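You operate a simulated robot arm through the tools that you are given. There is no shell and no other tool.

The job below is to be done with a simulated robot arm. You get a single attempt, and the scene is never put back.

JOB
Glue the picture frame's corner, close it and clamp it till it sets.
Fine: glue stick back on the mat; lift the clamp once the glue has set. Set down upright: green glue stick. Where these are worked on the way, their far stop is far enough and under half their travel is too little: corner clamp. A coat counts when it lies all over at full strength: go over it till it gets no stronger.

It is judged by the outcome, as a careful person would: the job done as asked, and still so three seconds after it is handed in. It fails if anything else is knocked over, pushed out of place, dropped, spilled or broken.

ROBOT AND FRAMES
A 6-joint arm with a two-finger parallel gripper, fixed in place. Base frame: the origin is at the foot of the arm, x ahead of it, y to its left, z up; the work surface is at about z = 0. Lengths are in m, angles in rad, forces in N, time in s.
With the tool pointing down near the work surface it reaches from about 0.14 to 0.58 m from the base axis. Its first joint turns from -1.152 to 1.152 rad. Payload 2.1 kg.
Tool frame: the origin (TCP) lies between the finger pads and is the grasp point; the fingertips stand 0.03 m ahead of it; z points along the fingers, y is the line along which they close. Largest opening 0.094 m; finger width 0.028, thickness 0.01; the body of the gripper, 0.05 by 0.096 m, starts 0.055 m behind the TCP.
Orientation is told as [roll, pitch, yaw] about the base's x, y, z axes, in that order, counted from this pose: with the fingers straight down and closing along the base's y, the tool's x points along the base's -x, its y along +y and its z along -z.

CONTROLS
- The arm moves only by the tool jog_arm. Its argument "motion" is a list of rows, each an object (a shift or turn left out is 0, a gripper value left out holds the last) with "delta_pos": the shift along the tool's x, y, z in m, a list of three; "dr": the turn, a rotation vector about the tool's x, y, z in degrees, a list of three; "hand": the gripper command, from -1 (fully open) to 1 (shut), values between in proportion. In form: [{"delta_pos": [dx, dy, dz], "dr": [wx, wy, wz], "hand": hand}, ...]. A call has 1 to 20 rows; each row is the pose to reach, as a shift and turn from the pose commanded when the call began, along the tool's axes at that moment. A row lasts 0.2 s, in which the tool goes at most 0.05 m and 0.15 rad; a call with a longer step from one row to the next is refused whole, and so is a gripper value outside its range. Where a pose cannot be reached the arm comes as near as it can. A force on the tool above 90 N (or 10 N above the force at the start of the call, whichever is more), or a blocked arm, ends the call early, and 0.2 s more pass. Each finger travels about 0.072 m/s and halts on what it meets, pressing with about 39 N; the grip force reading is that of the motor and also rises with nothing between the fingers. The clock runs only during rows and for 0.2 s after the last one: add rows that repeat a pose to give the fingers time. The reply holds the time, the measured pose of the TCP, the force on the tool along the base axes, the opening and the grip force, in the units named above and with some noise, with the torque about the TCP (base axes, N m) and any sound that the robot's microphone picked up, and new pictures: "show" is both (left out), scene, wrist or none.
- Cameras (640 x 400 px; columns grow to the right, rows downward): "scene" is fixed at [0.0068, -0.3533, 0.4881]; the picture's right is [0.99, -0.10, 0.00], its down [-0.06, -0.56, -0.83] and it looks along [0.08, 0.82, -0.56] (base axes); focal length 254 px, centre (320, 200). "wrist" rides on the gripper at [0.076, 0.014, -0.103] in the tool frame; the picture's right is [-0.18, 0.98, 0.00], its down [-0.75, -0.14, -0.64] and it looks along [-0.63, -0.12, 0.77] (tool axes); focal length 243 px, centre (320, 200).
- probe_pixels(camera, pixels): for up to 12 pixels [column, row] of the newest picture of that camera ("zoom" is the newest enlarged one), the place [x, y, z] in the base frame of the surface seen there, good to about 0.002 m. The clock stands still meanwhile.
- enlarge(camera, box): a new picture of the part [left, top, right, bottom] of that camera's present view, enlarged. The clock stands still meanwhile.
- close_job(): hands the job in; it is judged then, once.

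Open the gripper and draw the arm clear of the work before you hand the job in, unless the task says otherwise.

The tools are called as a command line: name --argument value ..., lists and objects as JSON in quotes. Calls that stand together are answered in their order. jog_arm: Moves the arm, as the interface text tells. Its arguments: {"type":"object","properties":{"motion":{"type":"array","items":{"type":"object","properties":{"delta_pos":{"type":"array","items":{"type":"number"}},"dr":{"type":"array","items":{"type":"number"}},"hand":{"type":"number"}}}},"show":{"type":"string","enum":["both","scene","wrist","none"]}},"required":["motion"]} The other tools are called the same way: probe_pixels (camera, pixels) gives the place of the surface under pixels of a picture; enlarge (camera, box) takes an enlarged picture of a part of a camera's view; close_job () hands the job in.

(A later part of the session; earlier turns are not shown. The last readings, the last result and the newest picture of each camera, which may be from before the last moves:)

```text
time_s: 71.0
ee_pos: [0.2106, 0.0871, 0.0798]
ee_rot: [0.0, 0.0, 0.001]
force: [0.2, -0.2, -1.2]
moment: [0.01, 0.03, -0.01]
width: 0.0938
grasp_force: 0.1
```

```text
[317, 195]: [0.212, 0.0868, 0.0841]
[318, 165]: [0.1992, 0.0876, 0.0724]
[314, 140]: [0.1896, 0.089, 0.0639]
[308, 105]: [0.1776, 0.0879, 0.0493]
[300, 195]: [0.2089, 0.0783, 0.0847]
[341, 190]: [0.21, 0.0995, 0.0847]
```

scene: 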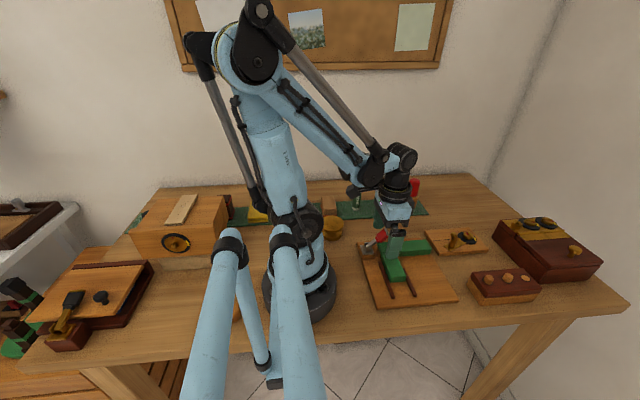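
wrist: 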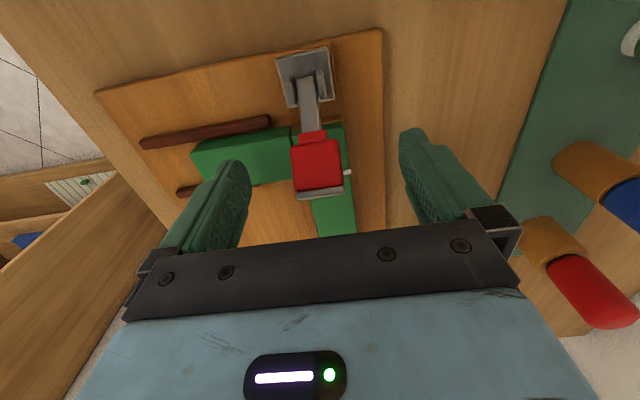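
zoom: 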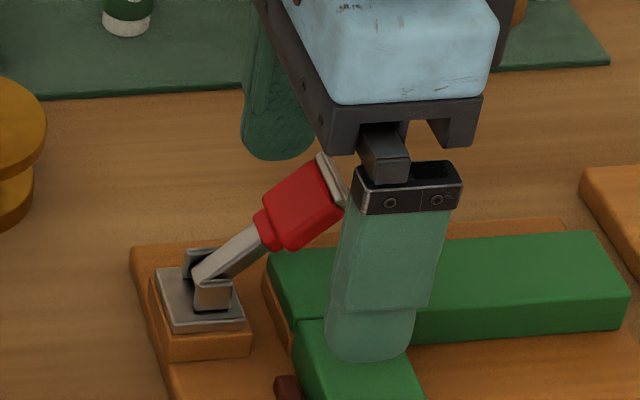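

The bar stands at about 45° with its tip at (0.212, 0.0865, 0.084). I rise clear, close the hand above it, and come back down to just above the tip.

jog_arm --motion '[{"delta_pos": [0, 0, -0.03]}, {"delta_pos": [0, 0, -0.065]}, {"delta_pos": [-0.001, 0, -0.07], "hand": 1}, {"delta_pos": [-0.001, 0, -0.07], "hand": 1}, {"delta_pos": [-0.001, 0, -0.07], "hand": 1}, {"delta_pos": [-0.001, 0, -0.07], "hand": 1}, {"delta_pos": [-0.001, 0, -0.07], "hand": 1}, {"delta_pos": [-0.001, 0, -0.055]}, {"delta_pos": [-0.001, 0, -0.045]}]' --show "both"

enlarge --camera "scene" --box '[345, 205, 425, 265]'

```text
time_s: 73.0
ee_pos: [0.212, 0.0874, 0.1237]
ee_rot: [0.0, 0.0, 0.001]
force: [0.3, -0.4, -0.5]
moment: [-0.01, -0.01, 0.01]
width: 0.0
grasp_force: 33.5
```

scene: 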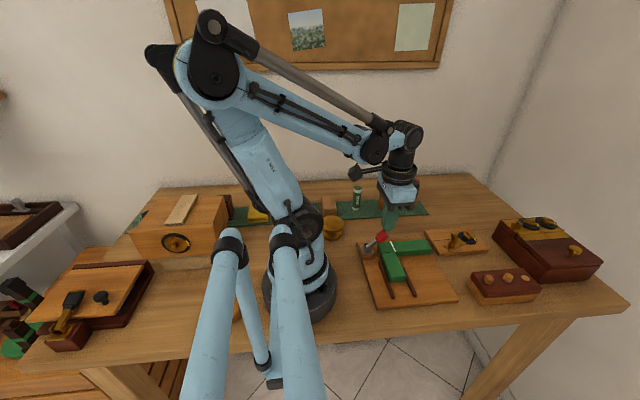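
wrist: 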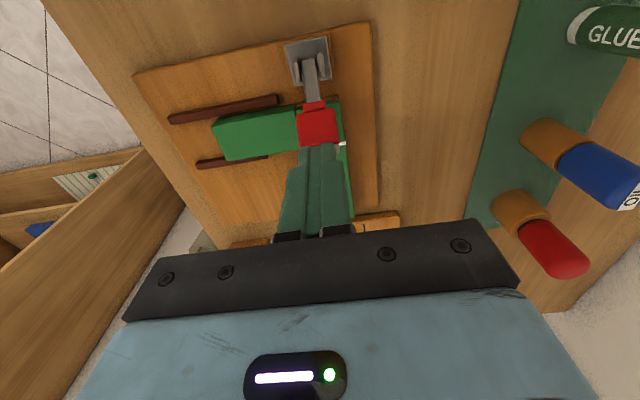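

```text
6.67 times, centred on (385, 235) of scene
```

zoom: 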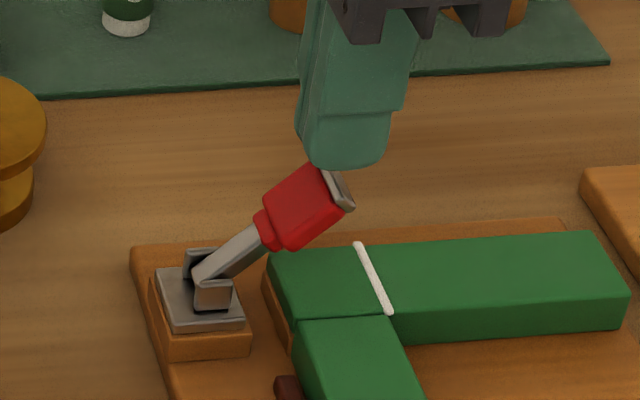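

The closed fingertips are just above the bar's tip. I press straight down in small steps.

jog_arm --motion '[{"delta_pos": [0, 0, 0.005]}, {"delta_pos": [0, 0, 0.01]}, {"delta_pos": [0, 0, 0.015]}, {"delta_pos": [0, 0, 0.02]}, {"delta_pos": [0, 0, 0.025]}]' --show "both"

enlarge --camera "scene" --box '[345, 205, 425, 265]'

```text
time_s: 74.2
ee_pos: [0.2118, 0.0867, 0.0992]
ee_rot: [0.0, -0.001, -0.001]
force: [-0.1, -0.7, 1.8]
moment: [-0.04, -0.01, 0.01]
width: 0.0002
grasp_force: 33.5
```

scene: 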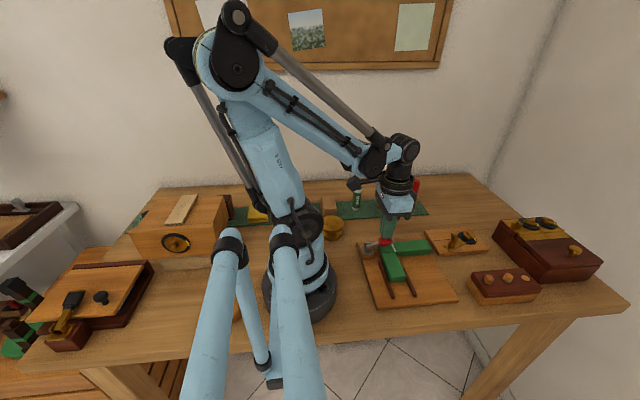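
wrist: 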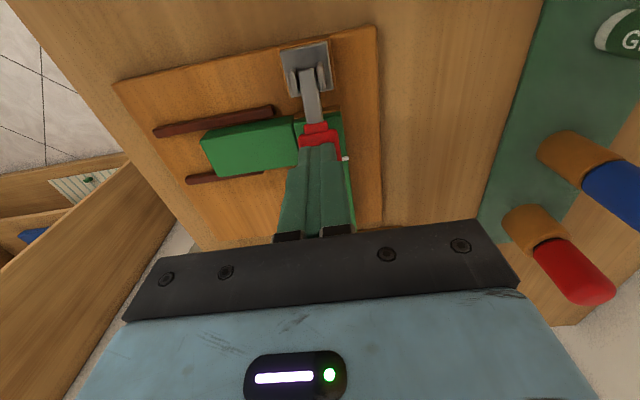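

```text
6.67 times, centred on (385, 235) of scene
```

zoom: 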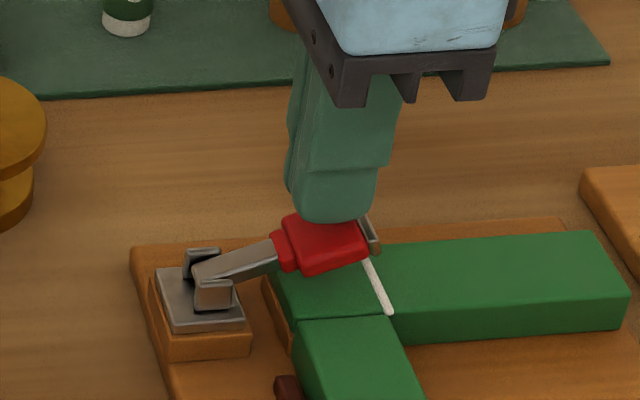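

The bar goes down easily (2 N), now near 70°. I press on in 3–4 mm steps.

jog_arm --motion '[{"delta_pos": [0, 0, 0.004]}, {"delta_pos": [0, 0, 0.008]}, {"delta_pos": [0, 0, 0.012]}, {"delta_pos": [0, 0, 0.015]}, {"delta_pos": [0, 0, 0.017]}]' --show "both"

enlarge --camera "scene" --box '[345, 205, 425, 265]'

```text
time_s: 75.3
ee_pos: [0.2122, 0.0864, 0.0862]
ee_rot: [-0.004, 0.004, -0.002]
force: [-13.9, -3.9, 62.4]
moment: [-0.1, -0.45, -0.21]
width: 0.0
grasp_force: 32.7
stopped in row 5: the force on the tool passed its limit at 101 N (the readings are from after the stop); the commanded pose is now the measured one
```

scene: 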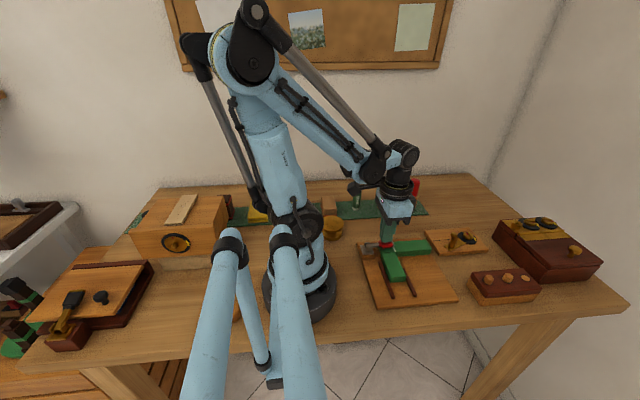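
wrist: 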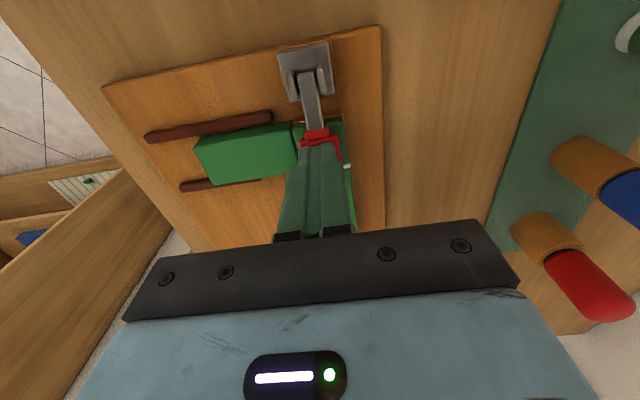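

```text
6.67 times, centred on (385, 235) of scene
```

zoom: 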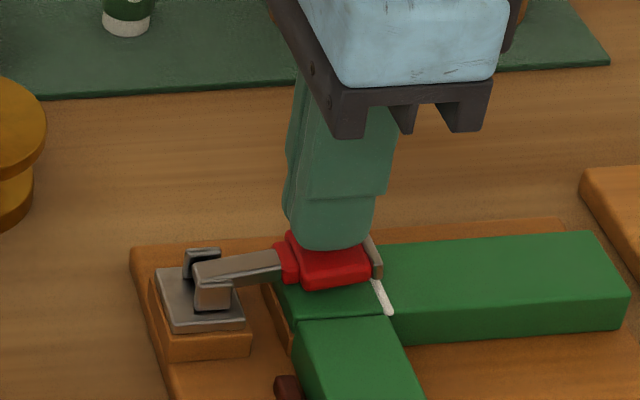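

The bar meets its stop (over 90 N) resting on the corner. I ease off, rise 5 cm and look at whether it stays down.

jog_arm --motion '[{"delta_pos": [0, 0, -0.002]}, {"delta_pos": [0, 0, -0.02]}, {"delta_pos": [0, 0, -0.05]}, {"delta_pos": [0, 0, -0.07]}, {"delta_pos": [0, 0, -0.07]}]' --show "both"

enlarge --camera "scene" --box '[355, 225, 415, 265]'

enlarge --camera "wrist" --box '[220, 30, 400, 180]'

```text
time_s: 76.5
ee_pos: [0.2123, 0.0882, 0.1535]
ee_rot: [-0.004, 0.0, -0.002]
force: [-0.1, 0.6, -0.2]
moment: [0.01, -0.02, 0.02]
width: 0.0001
grasp_force: 33.1
```

scene: 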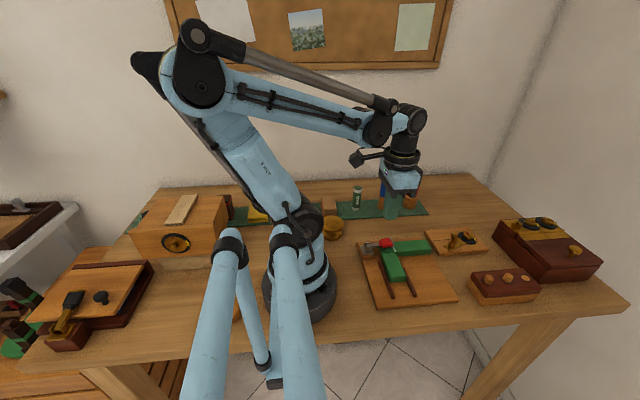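
wrist: 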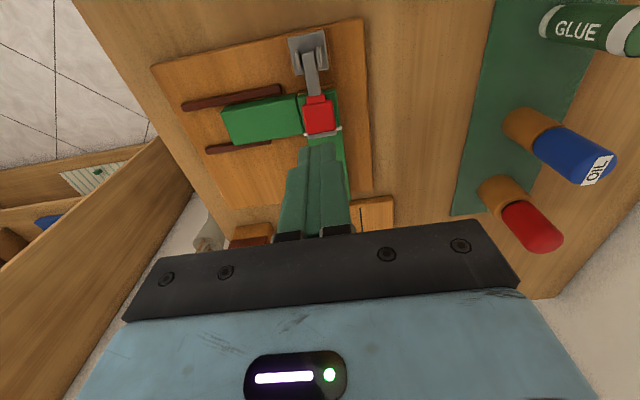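

```text
10.00 times, centred on (385, 245) of scene
```

zoom: 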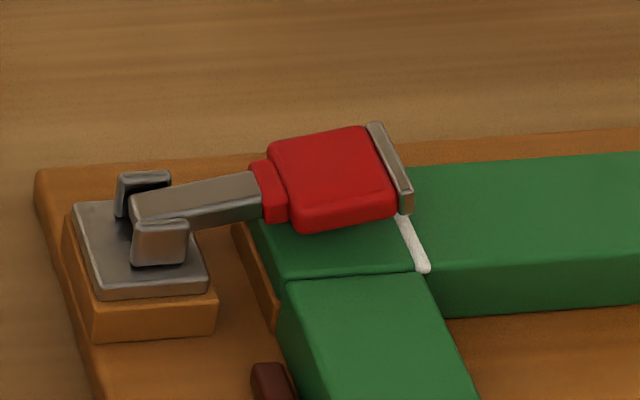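

```text
2.67 times, centred on (310, 105) of wrist
```

zoom: 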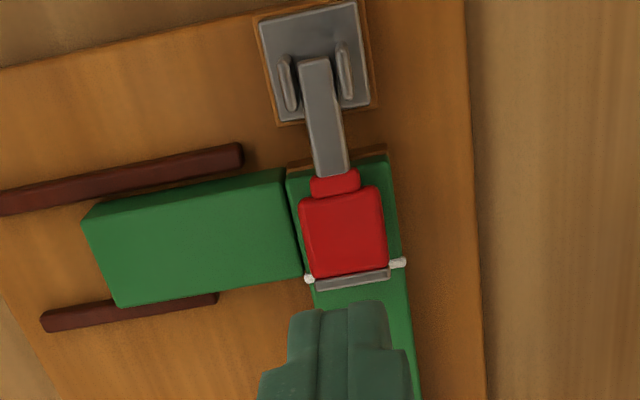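

The bar stays down on the corner. I probe it to see whether it is really resting on the head or still has some travel left.

probe_pixels --camera "zoom" --pixels '[[345, 240], [340, 200], [330, 182], [328, 140], [318, 70], [350, 275], [350, 285], [395, 180], [295, 185], [290, 75], [343, 60], [398, 262]]'

enlarge --camera "scene" --box '[370, 235, 400, 255]'

```text
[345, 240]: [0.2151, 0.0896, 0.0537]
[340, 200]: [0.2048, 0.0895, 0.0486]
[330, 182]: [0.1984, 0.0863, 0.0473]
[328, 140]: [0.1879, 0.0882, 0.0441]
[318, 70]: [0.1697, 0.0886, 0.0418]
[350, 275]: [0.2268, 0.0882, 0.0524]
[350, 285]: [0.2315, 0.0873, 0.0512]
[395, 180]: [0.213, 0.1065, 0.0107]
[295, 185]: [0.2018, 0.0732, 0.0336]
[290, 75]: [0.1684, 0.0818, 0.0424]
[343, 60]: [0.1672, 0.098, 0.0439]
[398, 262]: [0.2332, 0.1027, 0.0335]
```

```text
16.00 times, centred on (385, 245) of scene
```

zoom: 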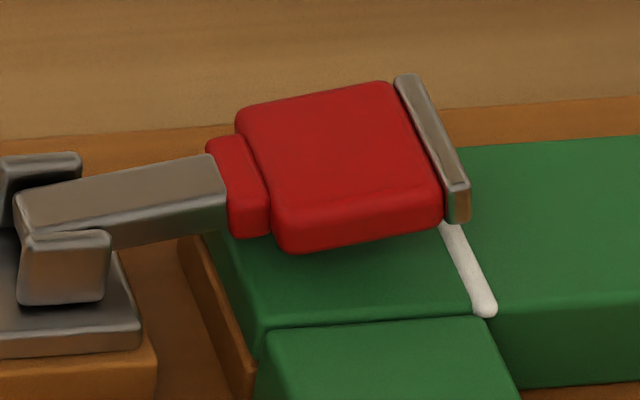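

The bar rests 15° above level with its stop reached at once (force jumped to 101 N). To be sure it is the far stop, I press once more a little farther out, slowly.

jog_arm --motion '[{"delta_pos": [-0.006, -0.001, 0.02]}, {"delta_pos": [-0.006, -0.001, 0.04]}, {"delta_pos": [-0.006, -0.001, 0.055]}, {"delta_pos": [-0.006, -0.001, 0.062]}, {"delta_pos": [-0.006, -0.001, 0.064]}, {"delta_pos": [-0.006, -0.001, 0.064]}]' --show "none"

```text
time_s: 77.9
ee_pos: [0.2185, 0.0863, 0.0897]
ee_rot: [-0.005, 0.001, -0.001]
force: [-0.4, 0.1, 1.2]
moment: [-0.02, 0.01, -0.01]
width: 0.0
grasp_force: 33.1
```

Close above; I press in 1 mm steps and read the force.

jog_arm --motion '[{"delta_pos": [0, 0, 0.001]}, {"delta_pos": [0, 0, 0.002]}, {"delta_pos": [0, 0, 0.003]}, {"delta_pos": [0, 0, 0.003]}]' --show "none"

```text
time_s: 78.9
ee_pos: [0.2196, 0.0868, 0.0879]
ee_rot: [-0.005, 0.001, -0.001]
force: [-4.8, -2.7, 23.1]
moment: [-0.06, -0.17, 0.04]
width: 0.0
grasp_force: 32.9
```

Contact with 23 N; one more millimetre to see whether it yields or stiffens.

jog_arm --motion '[{"delta_pos": [0, 0, 0.0005]}, {"delta_pos": [0, 0, 0.001]}, {"delta_pos": [0, 0, 0.001]}]' --show "none"

```text
time_s: 79.7
ee_pos: [0.2187, 0.0855, 0.087]
ee_rot: [-0.004, 0.0, -0.002]
force: [-2.3, -4.6, 46.2]
moment: [-0.1, -0.49, -0.06]
width: 0.0
grasp_force: 33.1
```

It stiffens (46 N) without yielding, so it is at its far stop. I rise clear and watch the glue bead while the clamp holds.

jog_arm --motion '[{"delta_pos": [0, 0, -0.003]}, {"delta_pos": [0, 0, -0.02]}, {"delta_pos": [0, 0, -0.05]}, {"delta_pos": [0, 0, -0.075]}, {"delta_pos": [0.005, 0, -0.09], "hand": -1}, {"delta_pos": [0.005, 0, -0.09]}, {"delta_pos": [0.005, 0, -0.09]}, {"delta_pos": [0.005, 0, -0.09]}]' --show "both"

enlarge --camera "scene" --box '[370, 235, 400, 255]'

enlarge --camera "wrist" --box '[240, 30, 400, 150]'

```text
time_s: 81.5
ee_pos: [0.2162, 0.0872, 0.177]
ee_rot: [-0.004, 0.0, -0.002]
force: [0.6, -0.5, 0.1]
moment: [0.0, 0.03, 0.0]
width: 0.0942
grasp_force: 0.1
```

scene: 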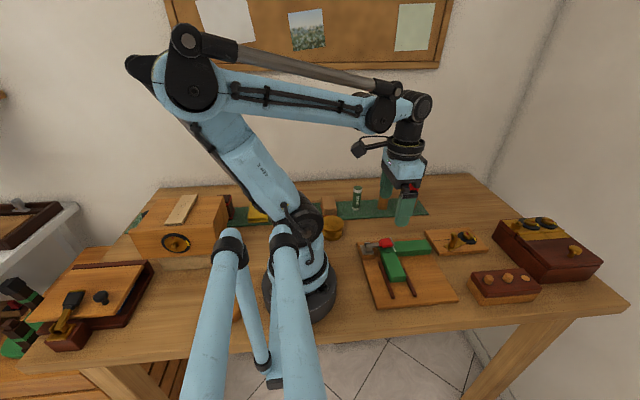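
wrist: 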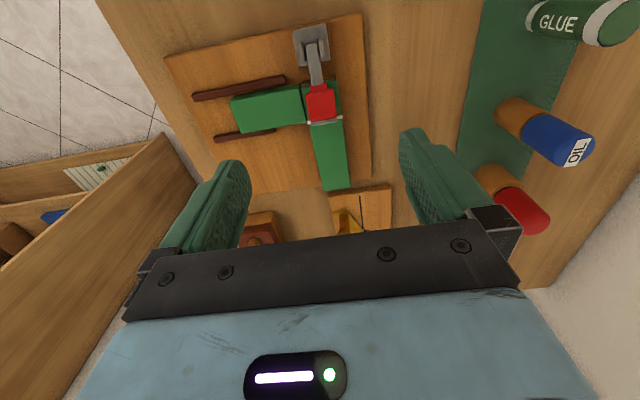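

```text
16.00 times, centred on (385, 245) of scene
```

zoom: 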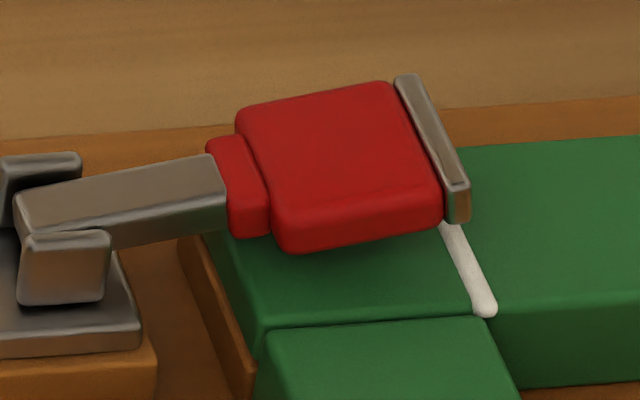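

```text
3.33 times, centred on (320, 90) of wrist
```

zoom: 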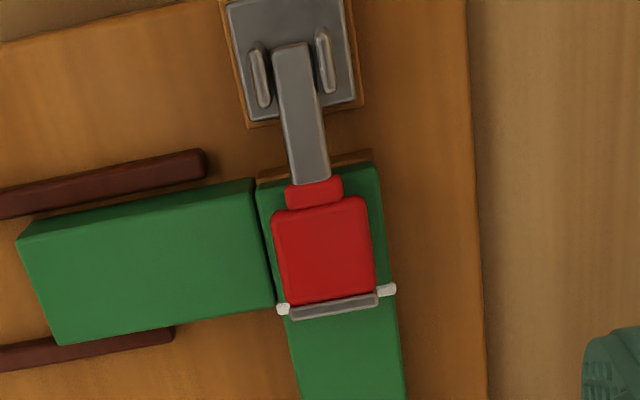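

The bead's visible end is still plain white (scene zoom (483,295)). I wait in place and check it again.

jog_arm --motion '[{"hand": -1}, {"hand": -1}, {"hand": -1}, {"hand": -1}, {"hand": -1}, {"hand": -1}, {"hand": -1}, {"hand": -1}, {"hand": -1}, {"hand": -1}, {"hand": -1}, {"hand": -1}, {"hand": -1}, {"hand": -1}, {"hand": -1}, {"hand": -1}, {"hand": -1}, {"hand": -1}, {"hand": -1}, {"hand": -1}]' --show "scene"

enlarge --camera "scene" --box '[370, 235, 400, 255]'

```text
time_s: 85.7
ee_pos: [0.2148, 0.0862, 0.1773]
ee_rot: [-0.005, 0.0, -0.001]
force: [0.9, 0.4, 0.5]
moment: [0.02, 0.0, -0.02]
width: 0.0938
grasp_force: 0.1
```

scene: 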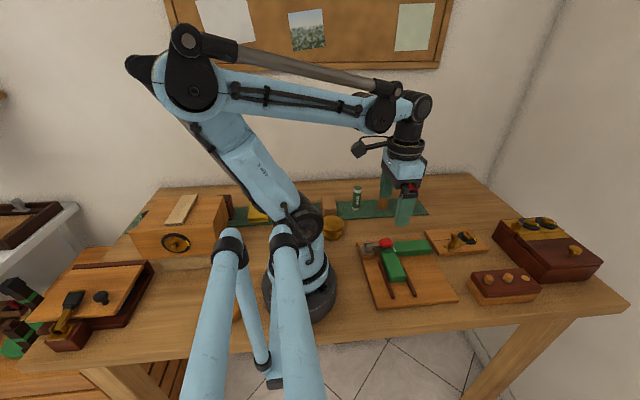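

```text
16.00 times, centred on (385, 245) of scene
```

zoom: 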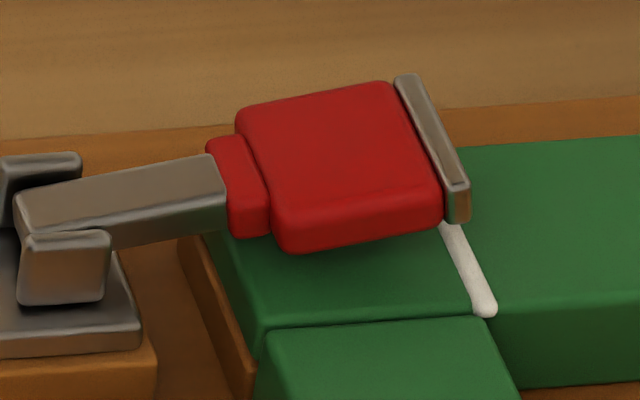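

Still white at 85.7 s. I keep waiting.

jog_arm --motion '[{"hand": -1}, {"hand": -1}, {"hand": -1}, {"hand": -1}, {"hand": -1}, {"hand": -1}, {"hand": -1}, {"hand": -1}, {"hand": -1}, {"hand": -1}, {"hand": -1}, {"hand": -1}, {"hand": -1}, {"hand": -1}, {"hand": -1}, {"hand": -1}, {"hand": -1}, {"hand": -1}, {"hand": -1}, {"hand": -1}]' --show "none"

jog_arm --motion '[{"hand": -1}, {"hand": -1}, {"hand": -1}, {"hand": -1}, {"hand": -1}, {"hand": -1}, {"hand": -1}, {"hand": -1}, {"hand": -1}, {"hand": -1}, {"hand": -1}, {"hand": -1}, {"hand": -1}, {"hand": -1}, {"hand": -1}, {"hand": -1}, {"hand": -1}, {"hand": -1}, {"hand": -1}, {"hand": -1}]' --show "scene"

enlarge --camera "scene" --box '[370, 235, 400, 255]'

```text
time_s: 89.9
ee_pos: [0.2149, 0.0868, 0.1762]
ee_rot: [-0.004, 0.001, -0.002]
force: [0.3, -1.1, -0.3]
moment: [0.0, 0.0, 0.02]
width: 0.0942
grasp_force: 0.1
```

```text
time_s: 94.1
ee_pos: [0.2141, 0.0862, 0.1761]
ee_rot: [-0.004, 0.0, -0.001]
force: [0.7, 0.4, -0.4]
moment: [-0.01, 0.01, -0.02]
width: 0.0942
grasp_force: 0.0
```

scene: 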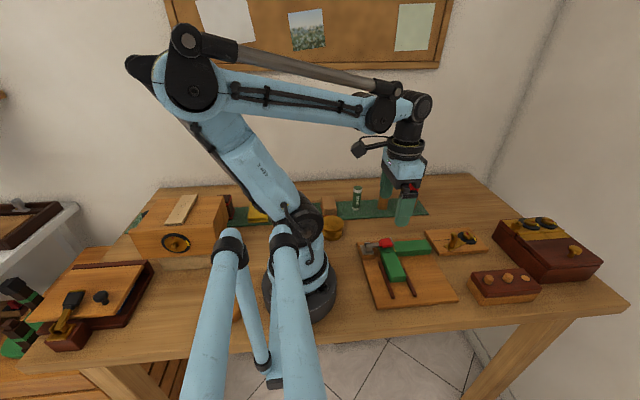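

```text
16.00 times, centred on (385, 245) of scene
```

zoom: 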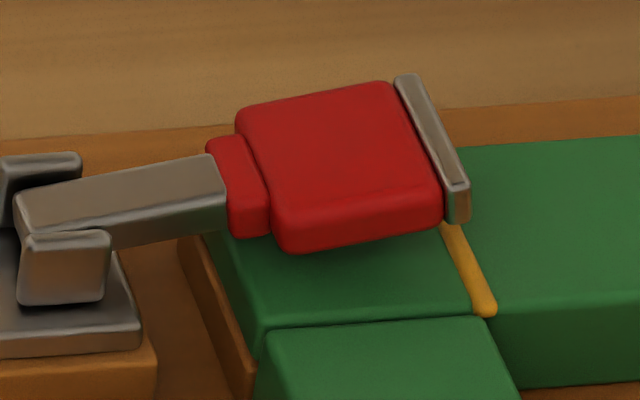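

The bead has turned from white to amber, so the glue has set. I now descend with open fingers around the red block (x ≈ 0.212), first to TCP z ≈ 0.08 for a check.

jog_arm --motion '[{"delta_pos": [0.002, 0, 0.03]}, {"delta_pos": [0.002, 0, 0.06]}, {"delta_pos": [0.002, 0, 0.085]}, {"delta_pos": [0.002, 0, 0.096]}, {"delta_pos": [0.002, 0, 0.096]}]' --show "both"

enlarge --camera "scene" --box '[355, 215, 425, 265]'

```text
time_s: 95.3
ee_pos: [0.2129, 0.0853, 0.0806]
ee_rot: [-0.003, -0.001, 0.001]
force: [0.4, 0.1, 0.6]
moment: [-0.01, 0.02, -0.05]
width: 0.0942
grasp_force: 0.1
```

scene: 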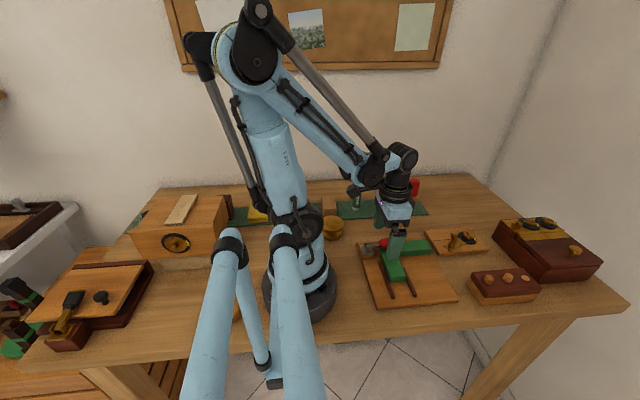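
wrist: 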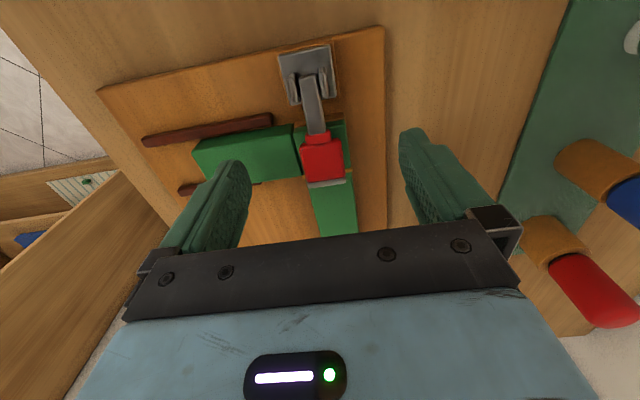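

```text
8.00 times, centred on (390, 240) of scene
```

zoom: 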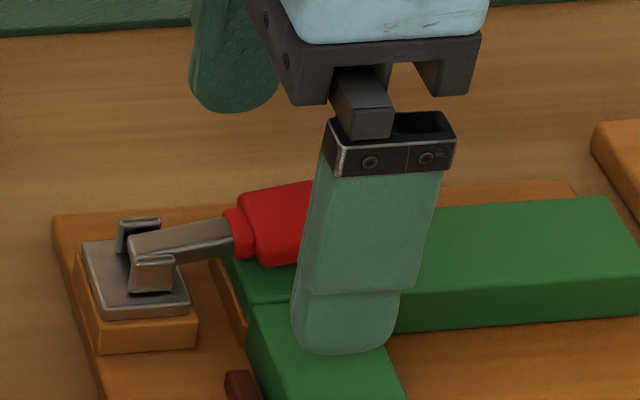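

The fingers straddle the red block; the front fingertip is still about 1.5 cm above the slider. I go down 1 cm and close on the block.

jog_arm --motion '[{"delta_pos": [0, 0, 0.006]}, {"delta_pos": [0, 0.0005, 0.0105]}, {"delta_pos": [0, 0.0005, 0.0105], "hand": 1}, {"delta_pos": [0, 0.0005, 0.0105], "hand": 1}, {"delta_pos": [0, 0.0005, 0.0105], "hand": 1}, {"delta_pos": [0, 0.0005, 0.0105], "hand": 1}, {"delta_pos": [0, 0.0005, 0.0105], "hand": 1}]' --show "both"

enlarge --camera "scene" --box '[355, 215, 425, 265]'

```text
time_s: 96.9
ee_pos: [0.2137, 0.0868, 0.0693]
ee_rot: [-0.002, -0.001, 0.001]
force: [0.5, 8.0, -2.3]
moment: [-0.03, 0.01, 0.83]
width: 0.018
grasp_force: 44.7
```

scene: 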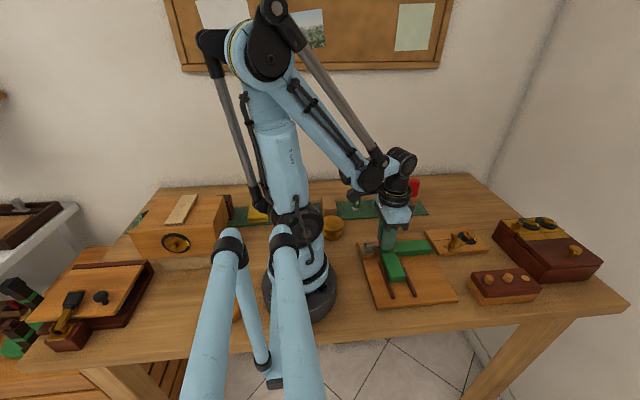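
wrist: 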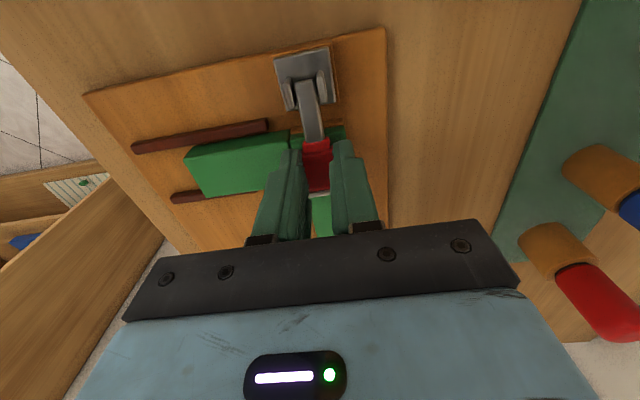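

```text
8.00 times, centred on (390, 240) of scene
```

zoom: 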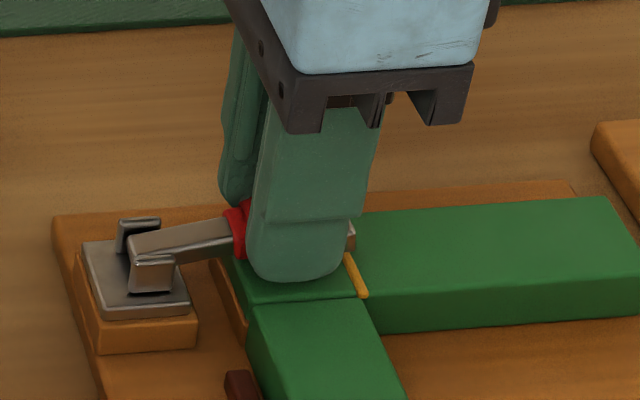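

Gripped at 18 mm width with little side load. I lift the bar along its arc, first to about 40° elevation.

jog_arm --motion '[{"delta_pos": [0.0009, 0, -0.0037]}, {"delta_pos": [0.0022, 0, -0.0074]}, {"delta_pos": [0.0038, 0, -0.0108]}, {"delta_pos": [0.0057, 0, -0.0142]}, {"delta_pos": [0.0079, 0, -0.0173]}, {"delta_pos": [0.0103, 0, -0.0203]}]' --show "both"

enlarge --camera "scene" --box '[355, 215, 425, 265]'

```text
time_s: 98.3
ee_pos: [0.2041, 0.0866, 0.0905]
ee_rot: [-0.002, -0.011, -0.004]
force: [26.8, 2.8, -10.3]
moment: [0.04, -1.65, 0.12]
width: 0.0181
grasp_force: 45.1
```

scene: 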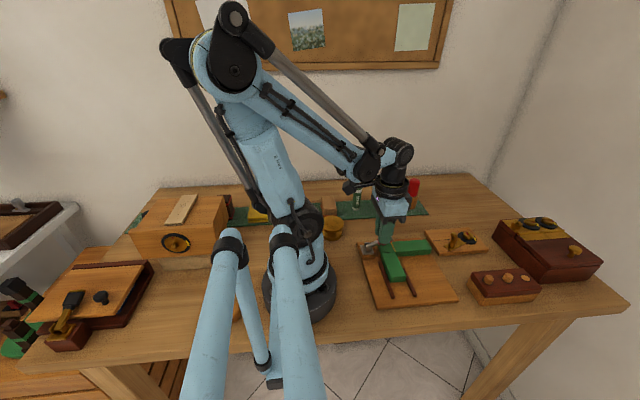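
wrist: 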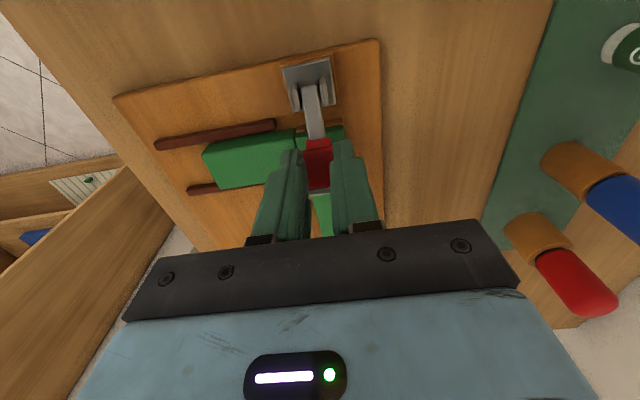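

```text
8.00 times, centred on (390, 240) of scene
```

zoom: 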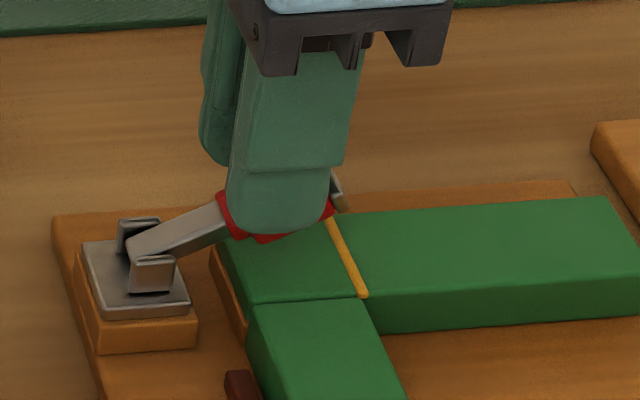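

The bar has risen to about 30° elevation, slipping a bit in the pads (27 N along it). I release it here and will push it upright from its +x side with closed fingers.

jog_arm --motion '[{"delta_pos": [0, 0, 0], "hand": -0.2}, {"delta_pos": [0, 0, 0], "hand": -1}, {"delta_pos": [0, 0, 0], "hand": -1}, {"delta_pos": [0, 0, 0], "hand": -1}, {"delta_pos": [0, 0, -0.03], "hand": -1}, {"delta_pos": [0, 0, -0.06], "hand": -1}, {"delta_pos": [-0.025, 0, -0.06], "hand": 1}, {"delta_pos": [-0.05, 0, -0.06], "hand": 1}, {"delta_pos": [-0.05, 0, -0.06], "hand": 1}, {"delta_pos": [-0.05, 0, -0.06], "hand": 1}, {"delta_pos": [-0.05, 0, -0.06], "hand": 1}]' --show "both"

enlarge --camera "scene" --box '[355, 215, 425, 265]'

```text
time_s: 100.7
ee_pos: [0.2513, 0.0864, 0.1514]
ee_rot: [-0.003, 0.001, -0.001]
force: [0.9, 0.6, 0.0]
moment: [-0.02, 0.01, -0.03]
width: 0.0001
grasp_force: 33.2
```

scene: 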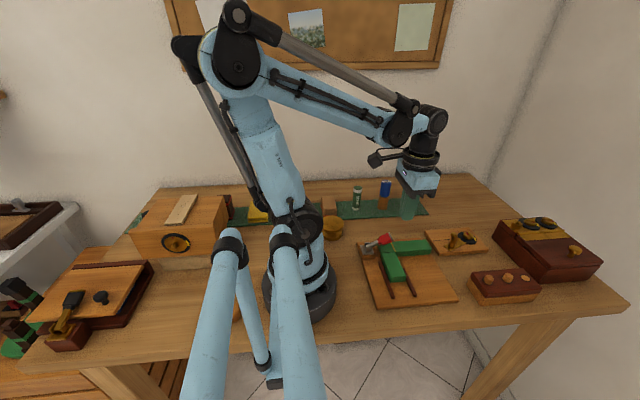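
wrist: 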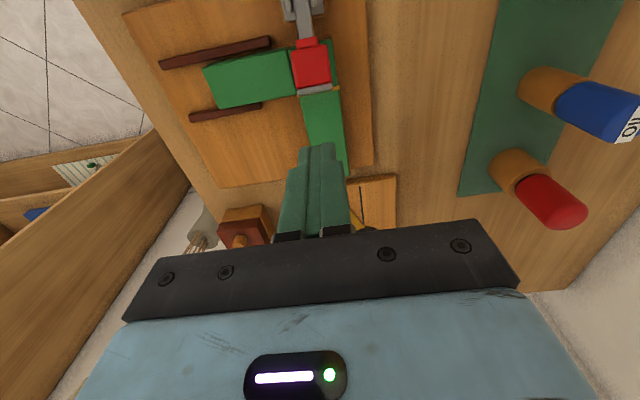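

```text
8.00 times, centred on (390, 240) of scene
```

zoom: 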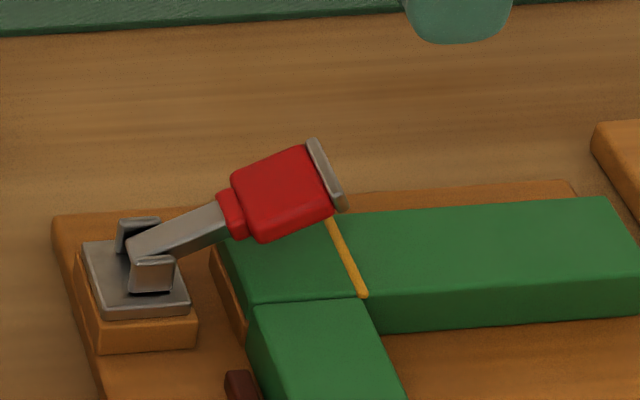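

The bar stays put at about 30° and the joint is undisturbed. I probe the bar's end before pushing.

probe_pixels --camera "zoom" --pixels '[[325, 175], [340, 205], [312, 142], [290, 190], [240, 210], [180, 235]]'

probe_pixels --camera "wrist" --pixels '[[315, 90], [312, 65], [306, 42], [300, 20]]'

```text
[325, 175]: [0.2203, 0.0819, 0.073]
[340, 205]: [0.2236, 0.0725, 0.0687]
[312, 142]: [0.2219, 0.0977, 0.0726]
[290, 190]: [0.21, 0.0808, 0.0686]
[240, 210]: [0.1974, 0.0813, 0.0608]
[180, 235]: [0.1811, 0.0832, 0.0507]
```

```text
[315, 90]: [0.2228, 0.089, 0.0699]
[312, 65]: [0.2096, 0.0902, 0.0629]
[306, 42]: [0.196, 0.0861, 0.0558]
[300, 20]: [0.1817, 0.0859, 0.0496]
```

The bar's end is at (0.2255, 0.087), z 0.061–0.073. I lower the closed fingers on its +x side, fingertips at z ≈ 0.052, 1 cm clear of it.

jog_arm --motion '[{"delta_pos": [0, 0.0005, 0.03]}, {"delta_pos": [0, 0.0005, 0.055]}, {"delta_pos": [0, 0.0005, 0.069]}, {"delta_pos": [0, 0.0005, 0.069]}]' --show "scene"

enlarge --camera "scene" --box '[355, 215, 425, 265]'

```text
time_s: 101.7
ee_pos: [0.2499, 0.0858, 0.0819]
ee_rot: [-0.003, -0.001, -0.002]
force: [0.0, -0.4, 0.1]
moment: [-0.03, 0.03, 0.01]
width: 0.0
grasp_force: 33.1
```

scene: 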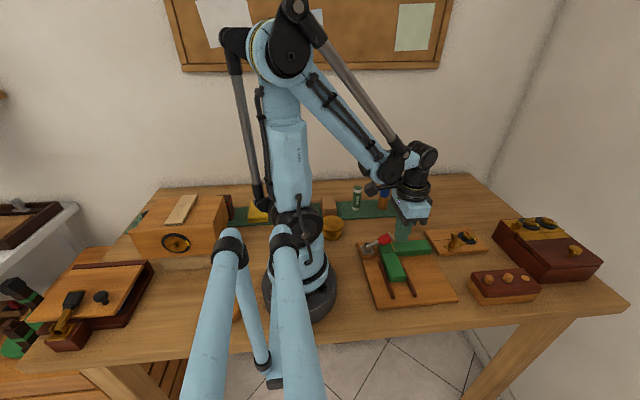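

```text
8.00 times, centred on (390, 240) of scene
```

zoom: 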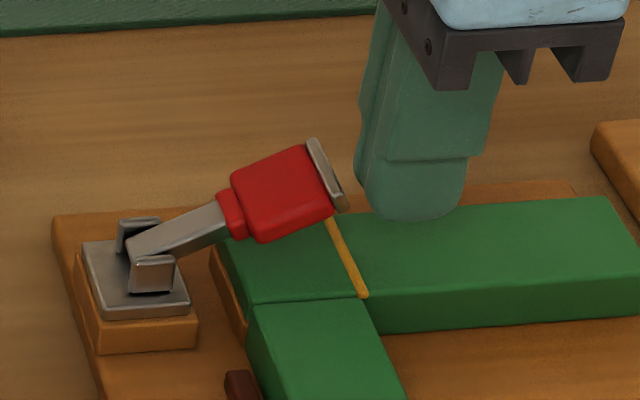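

Positioned beside the bar's end. I push toward −x, rising a little, and watch the force.

jog_arm --motion '[{"delta_pos": [0.007, 0, 0]}, {"delta_pos": [0.013, 0, 0]}, {"delta_pos": [0.018, 0, -0.001]}, {"delta_pos": [0.023, 0, -0.002]}, {"delta_pos": [0.028, 0, -0.003]}, {"delta_pos": [0.033, 0, -0.005]}]' --show "both"

enlarge --camera "scene" --box '[355, 215, 425, 265]'

```text
time_s: 102.6
ee_pos: [0.2419, 0.0881, 0.0845]
ee_rot: [-0.006, -0.041, -0.004]
force: [4.2, -0.6, 0.3]
moment: [-0.07, -0.11, 0.03]
width: 0.0
grasp_force: 33.3
stopped in row 4: the force on the tool passed its limit at 94 N (the readings are from after the stop); the commanded pose is now the measured one
```

scene: 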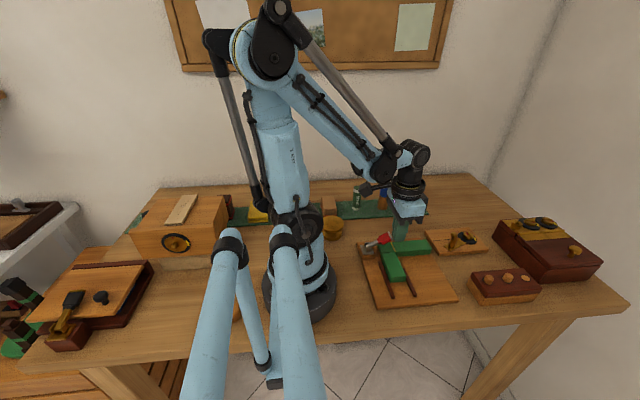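
wrist: 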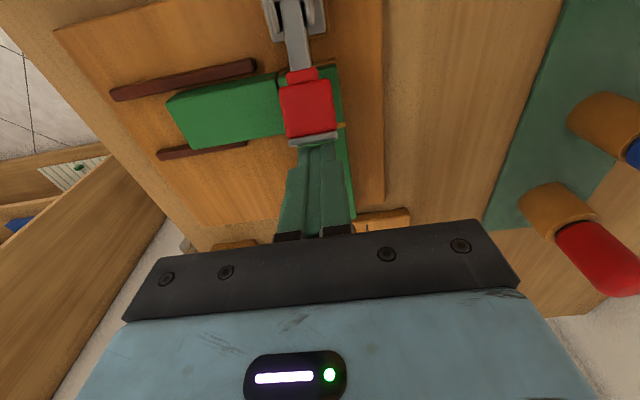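

```text
8.00 times, centred on (390, 240) of scene
```

zoom: 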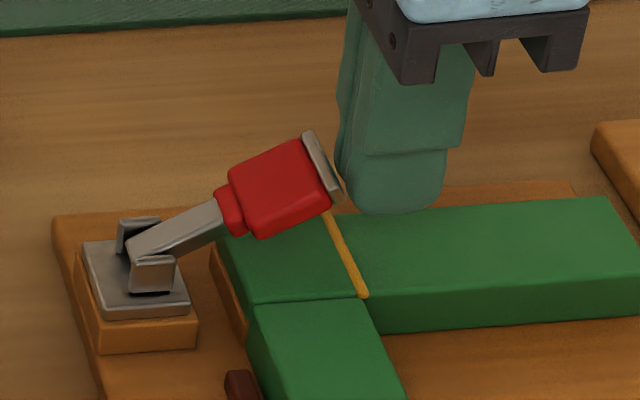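

Pushing jams at this low angle (94 N; the bar end digs in). I back off and instead tilt the open hand by 35° so I can hold the block along the bar and turn with it while lifting.

jog_arm --motion '[{"delta_pos": [-0.012, 0, -0.005]}, {"delta_pos": [-0.016, 0, -0.03]}, {"delta_pos": [-0.016, 0, -0.06], "dr": [0, 7.4, 0], "hand": -1}, {"delta_pos": [-0.016, 0, -0.06], "dr": [0, 14.8, 0], "hand": -1}, {"delta_pos": [-0.016, 0, -0.06], "dr": [0, 22.2, 0], "hand": -1}, {"delta_pos": [-0.016, 0, -0.06], "dr": [0, 29.6, 0], "hand": -1}, {"delta_pos": [-0.016, 0, -0.06], "dr": [0, 37.3, 0], "hand": -1}, {"delta_pos": [-0.016, 0, -0.06], "dr": [0, 37.3, 0], "hand": -1}]' --show "both"

enlarge --camera "scene" --box '[355, 205, 435, 265]'

```text
time_s: 104.4
ee_pos: [0.2558, 0.0914, 0.1454]
ee_rot: [-0.001, 0.46, -0.009]
force: [-0.5, -0.6, 0.2]
moment: [-0.01, -0.01, 0.0]
width: 0.094
grasp_force: 0.0
out of reach, approached as far as the arm can: row 6, 7, 8
```

scene: 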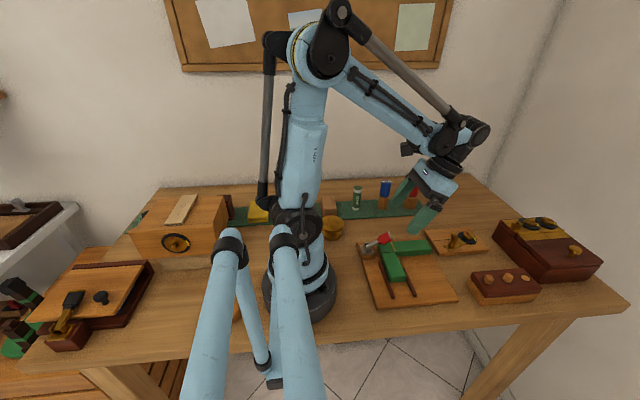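
wrist: 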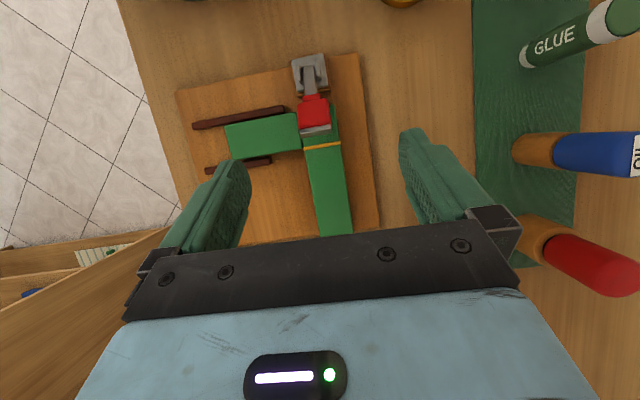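

```text
6.67 times, centred on (395, 235) of scene
```

zoom: 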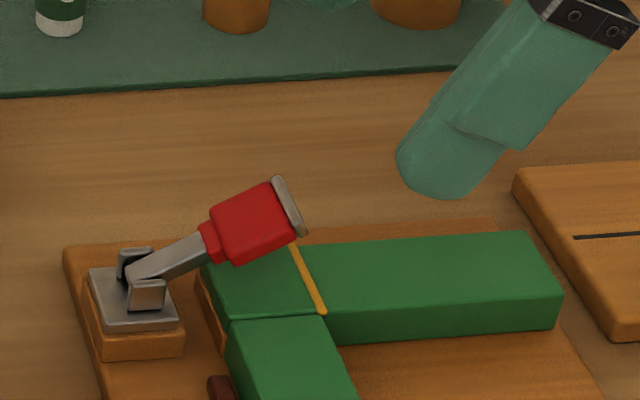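

The wrist reaches only 26° of tilt here. I turn back a little to get within reach and read the resulting pose.

jog_arm --motion '[{"dr": [0, -5, 0]}, {"dr": [0, -10, 0]}, {"dr": [0, -10, 0]}]' --show "none"

```text
time_s: 105.2
ee_pos: [0.2549, 0.091, 0.1458]
ee_rot: [0.002, 0.284, -0.009]
force: [-0.6, 0.8, 0.3]
moment: [0.01, 0.01, -0.01]
width: 0.094
grasp_force: 0.0
```

The tilt is now 16° and reachable. I set it to about 22° and move to a spot up along the bar's end, in line with the bar's y.

jog_arm --motion '[{"delta_pos": [0.0068, -0.0022, 0.0035], "dr": [0, 2.8, 0]}, {"delta_pos": [0.0136, -0.0045, 0.0071], "dr": [0, 5.7, 0]}, {"delta_pos": [0.0136, -0.0045, 0.0071], "dr": [0, 5.7, 0]}]' --show "both"

enlarge --camera "wrist" --box '[240, 30, 400, 180]'

```text
time_s: 106.0
ee_pos: [0.2411, 0.0871, 0.1424]
ee_rot: [0.0, 0.383, -0.006]
force: [-0.2, -0.1, -0.2]
moment: [0.0, -0.01, -0.03]
width: 0.0939
grasp_force: 0.0
```

scene: 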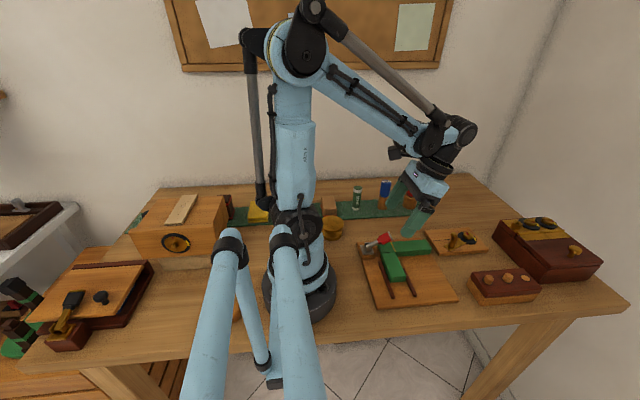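
wrist: 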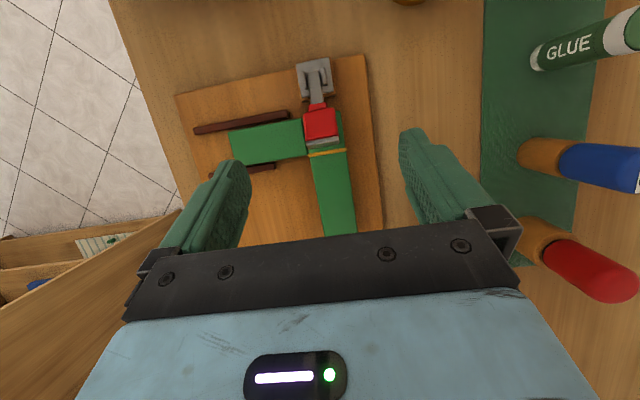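

```text
2.67 times, centred on (320, 105) of wrist
```

zoom: 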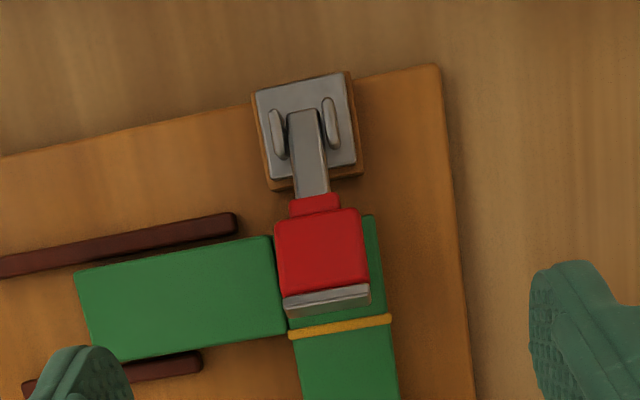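

I probe the block and cap to confirm the bar's angle before approaching.

probe_pixels --camera "zoom" --pixels '[[320, 250], [280, 250], [362, 240], [325, 297], [310, 170], [305, 125], [318, 205]]'

```text
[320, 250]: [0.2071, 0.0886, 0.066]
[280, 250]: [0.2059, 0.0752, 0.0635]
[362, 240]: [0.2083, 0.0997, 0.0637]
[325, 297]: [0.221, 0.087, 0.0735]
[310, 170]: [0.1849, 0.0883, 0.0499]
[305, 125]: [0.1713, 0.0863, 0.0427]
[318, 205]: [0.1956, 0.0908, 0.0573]
```

The bar stands at about 33° with the block centre at (0.210, 0.087, 0.062). I move in along the fingers' direction by 7 cm with the hand open.

jog_arm --motion '[{"delta_pos": [-0.001, 0, 0.025]}, {"delta_pos": [-0.001, 0, 0.05]}, {"delta_pos": [-0.001, 0, 0.065]}, {"delta_pos": [-0.001, 0, 0.07]}, {"delta_pos": [-0.001, 0, 0.07]}]' --show "both"

enlarge --camera "scene" --box '[355, 205, 435, 265]'

```text
time_s: 107.2
ee_pos: [0.2155, 0.0858, 0.0781]
ee_rot: [0.0, 0.38, -0.007]
force: [-0.6, -0.1, 0.1]
moment: [0.01, 0.02, 0.0]
width: 0.0942
grasp_force: 0.0
```

scene: 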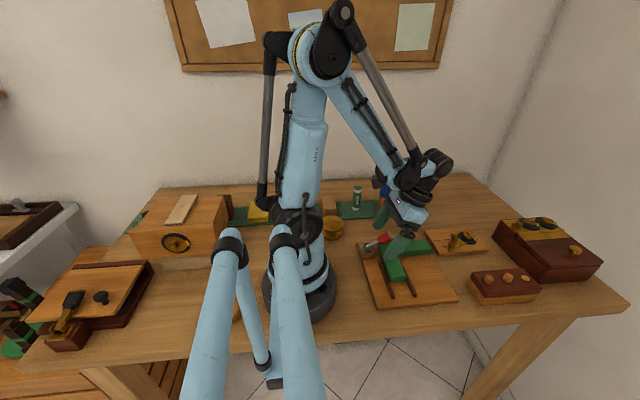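
wrist: 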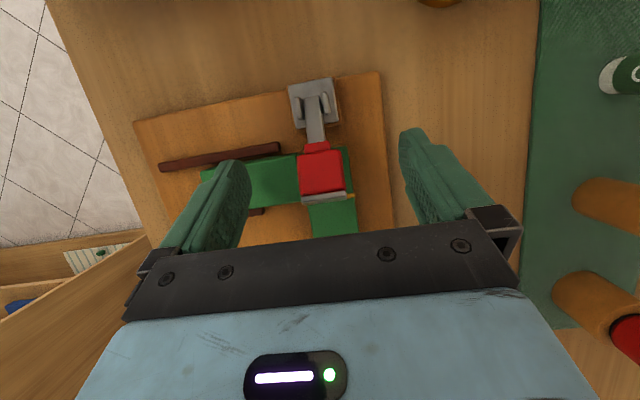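

```text
6.67 times, centred on (395, 235) of scene
```

zoom: 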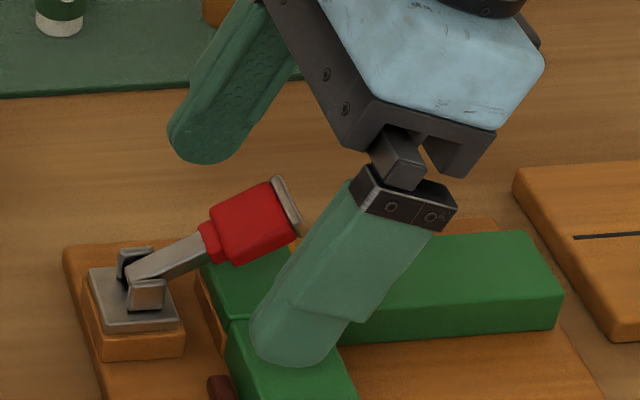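

The fingers straddle the block, tilted to suit the bar. I close the hand.

jog_arm --motion '[{"delta_pos": [0, 0.0005, 0], "hand": 1}, {"delta_pos": [0, 0.0005, 0], "hand": 1}, {"delta_pos": [0, 0.0005, 0], "hand": 1}, {"delta_pos": [0, 0.0005, 0], "hand": 1}, {"delta_pos": [0, 0.0005, 0], "hand": 1}]' --show "none"

```text
time_s: 108.4
ee_pos: [0.2153, 0.0863, 0.0769]
ee_rot: [-0.002, 0.381, -0.01]
force: [0.7, -10.9, -2.7]
moment: [-0.05, -0.11, -0.1]
width: 0.0218
grasp_force: 44.8
```

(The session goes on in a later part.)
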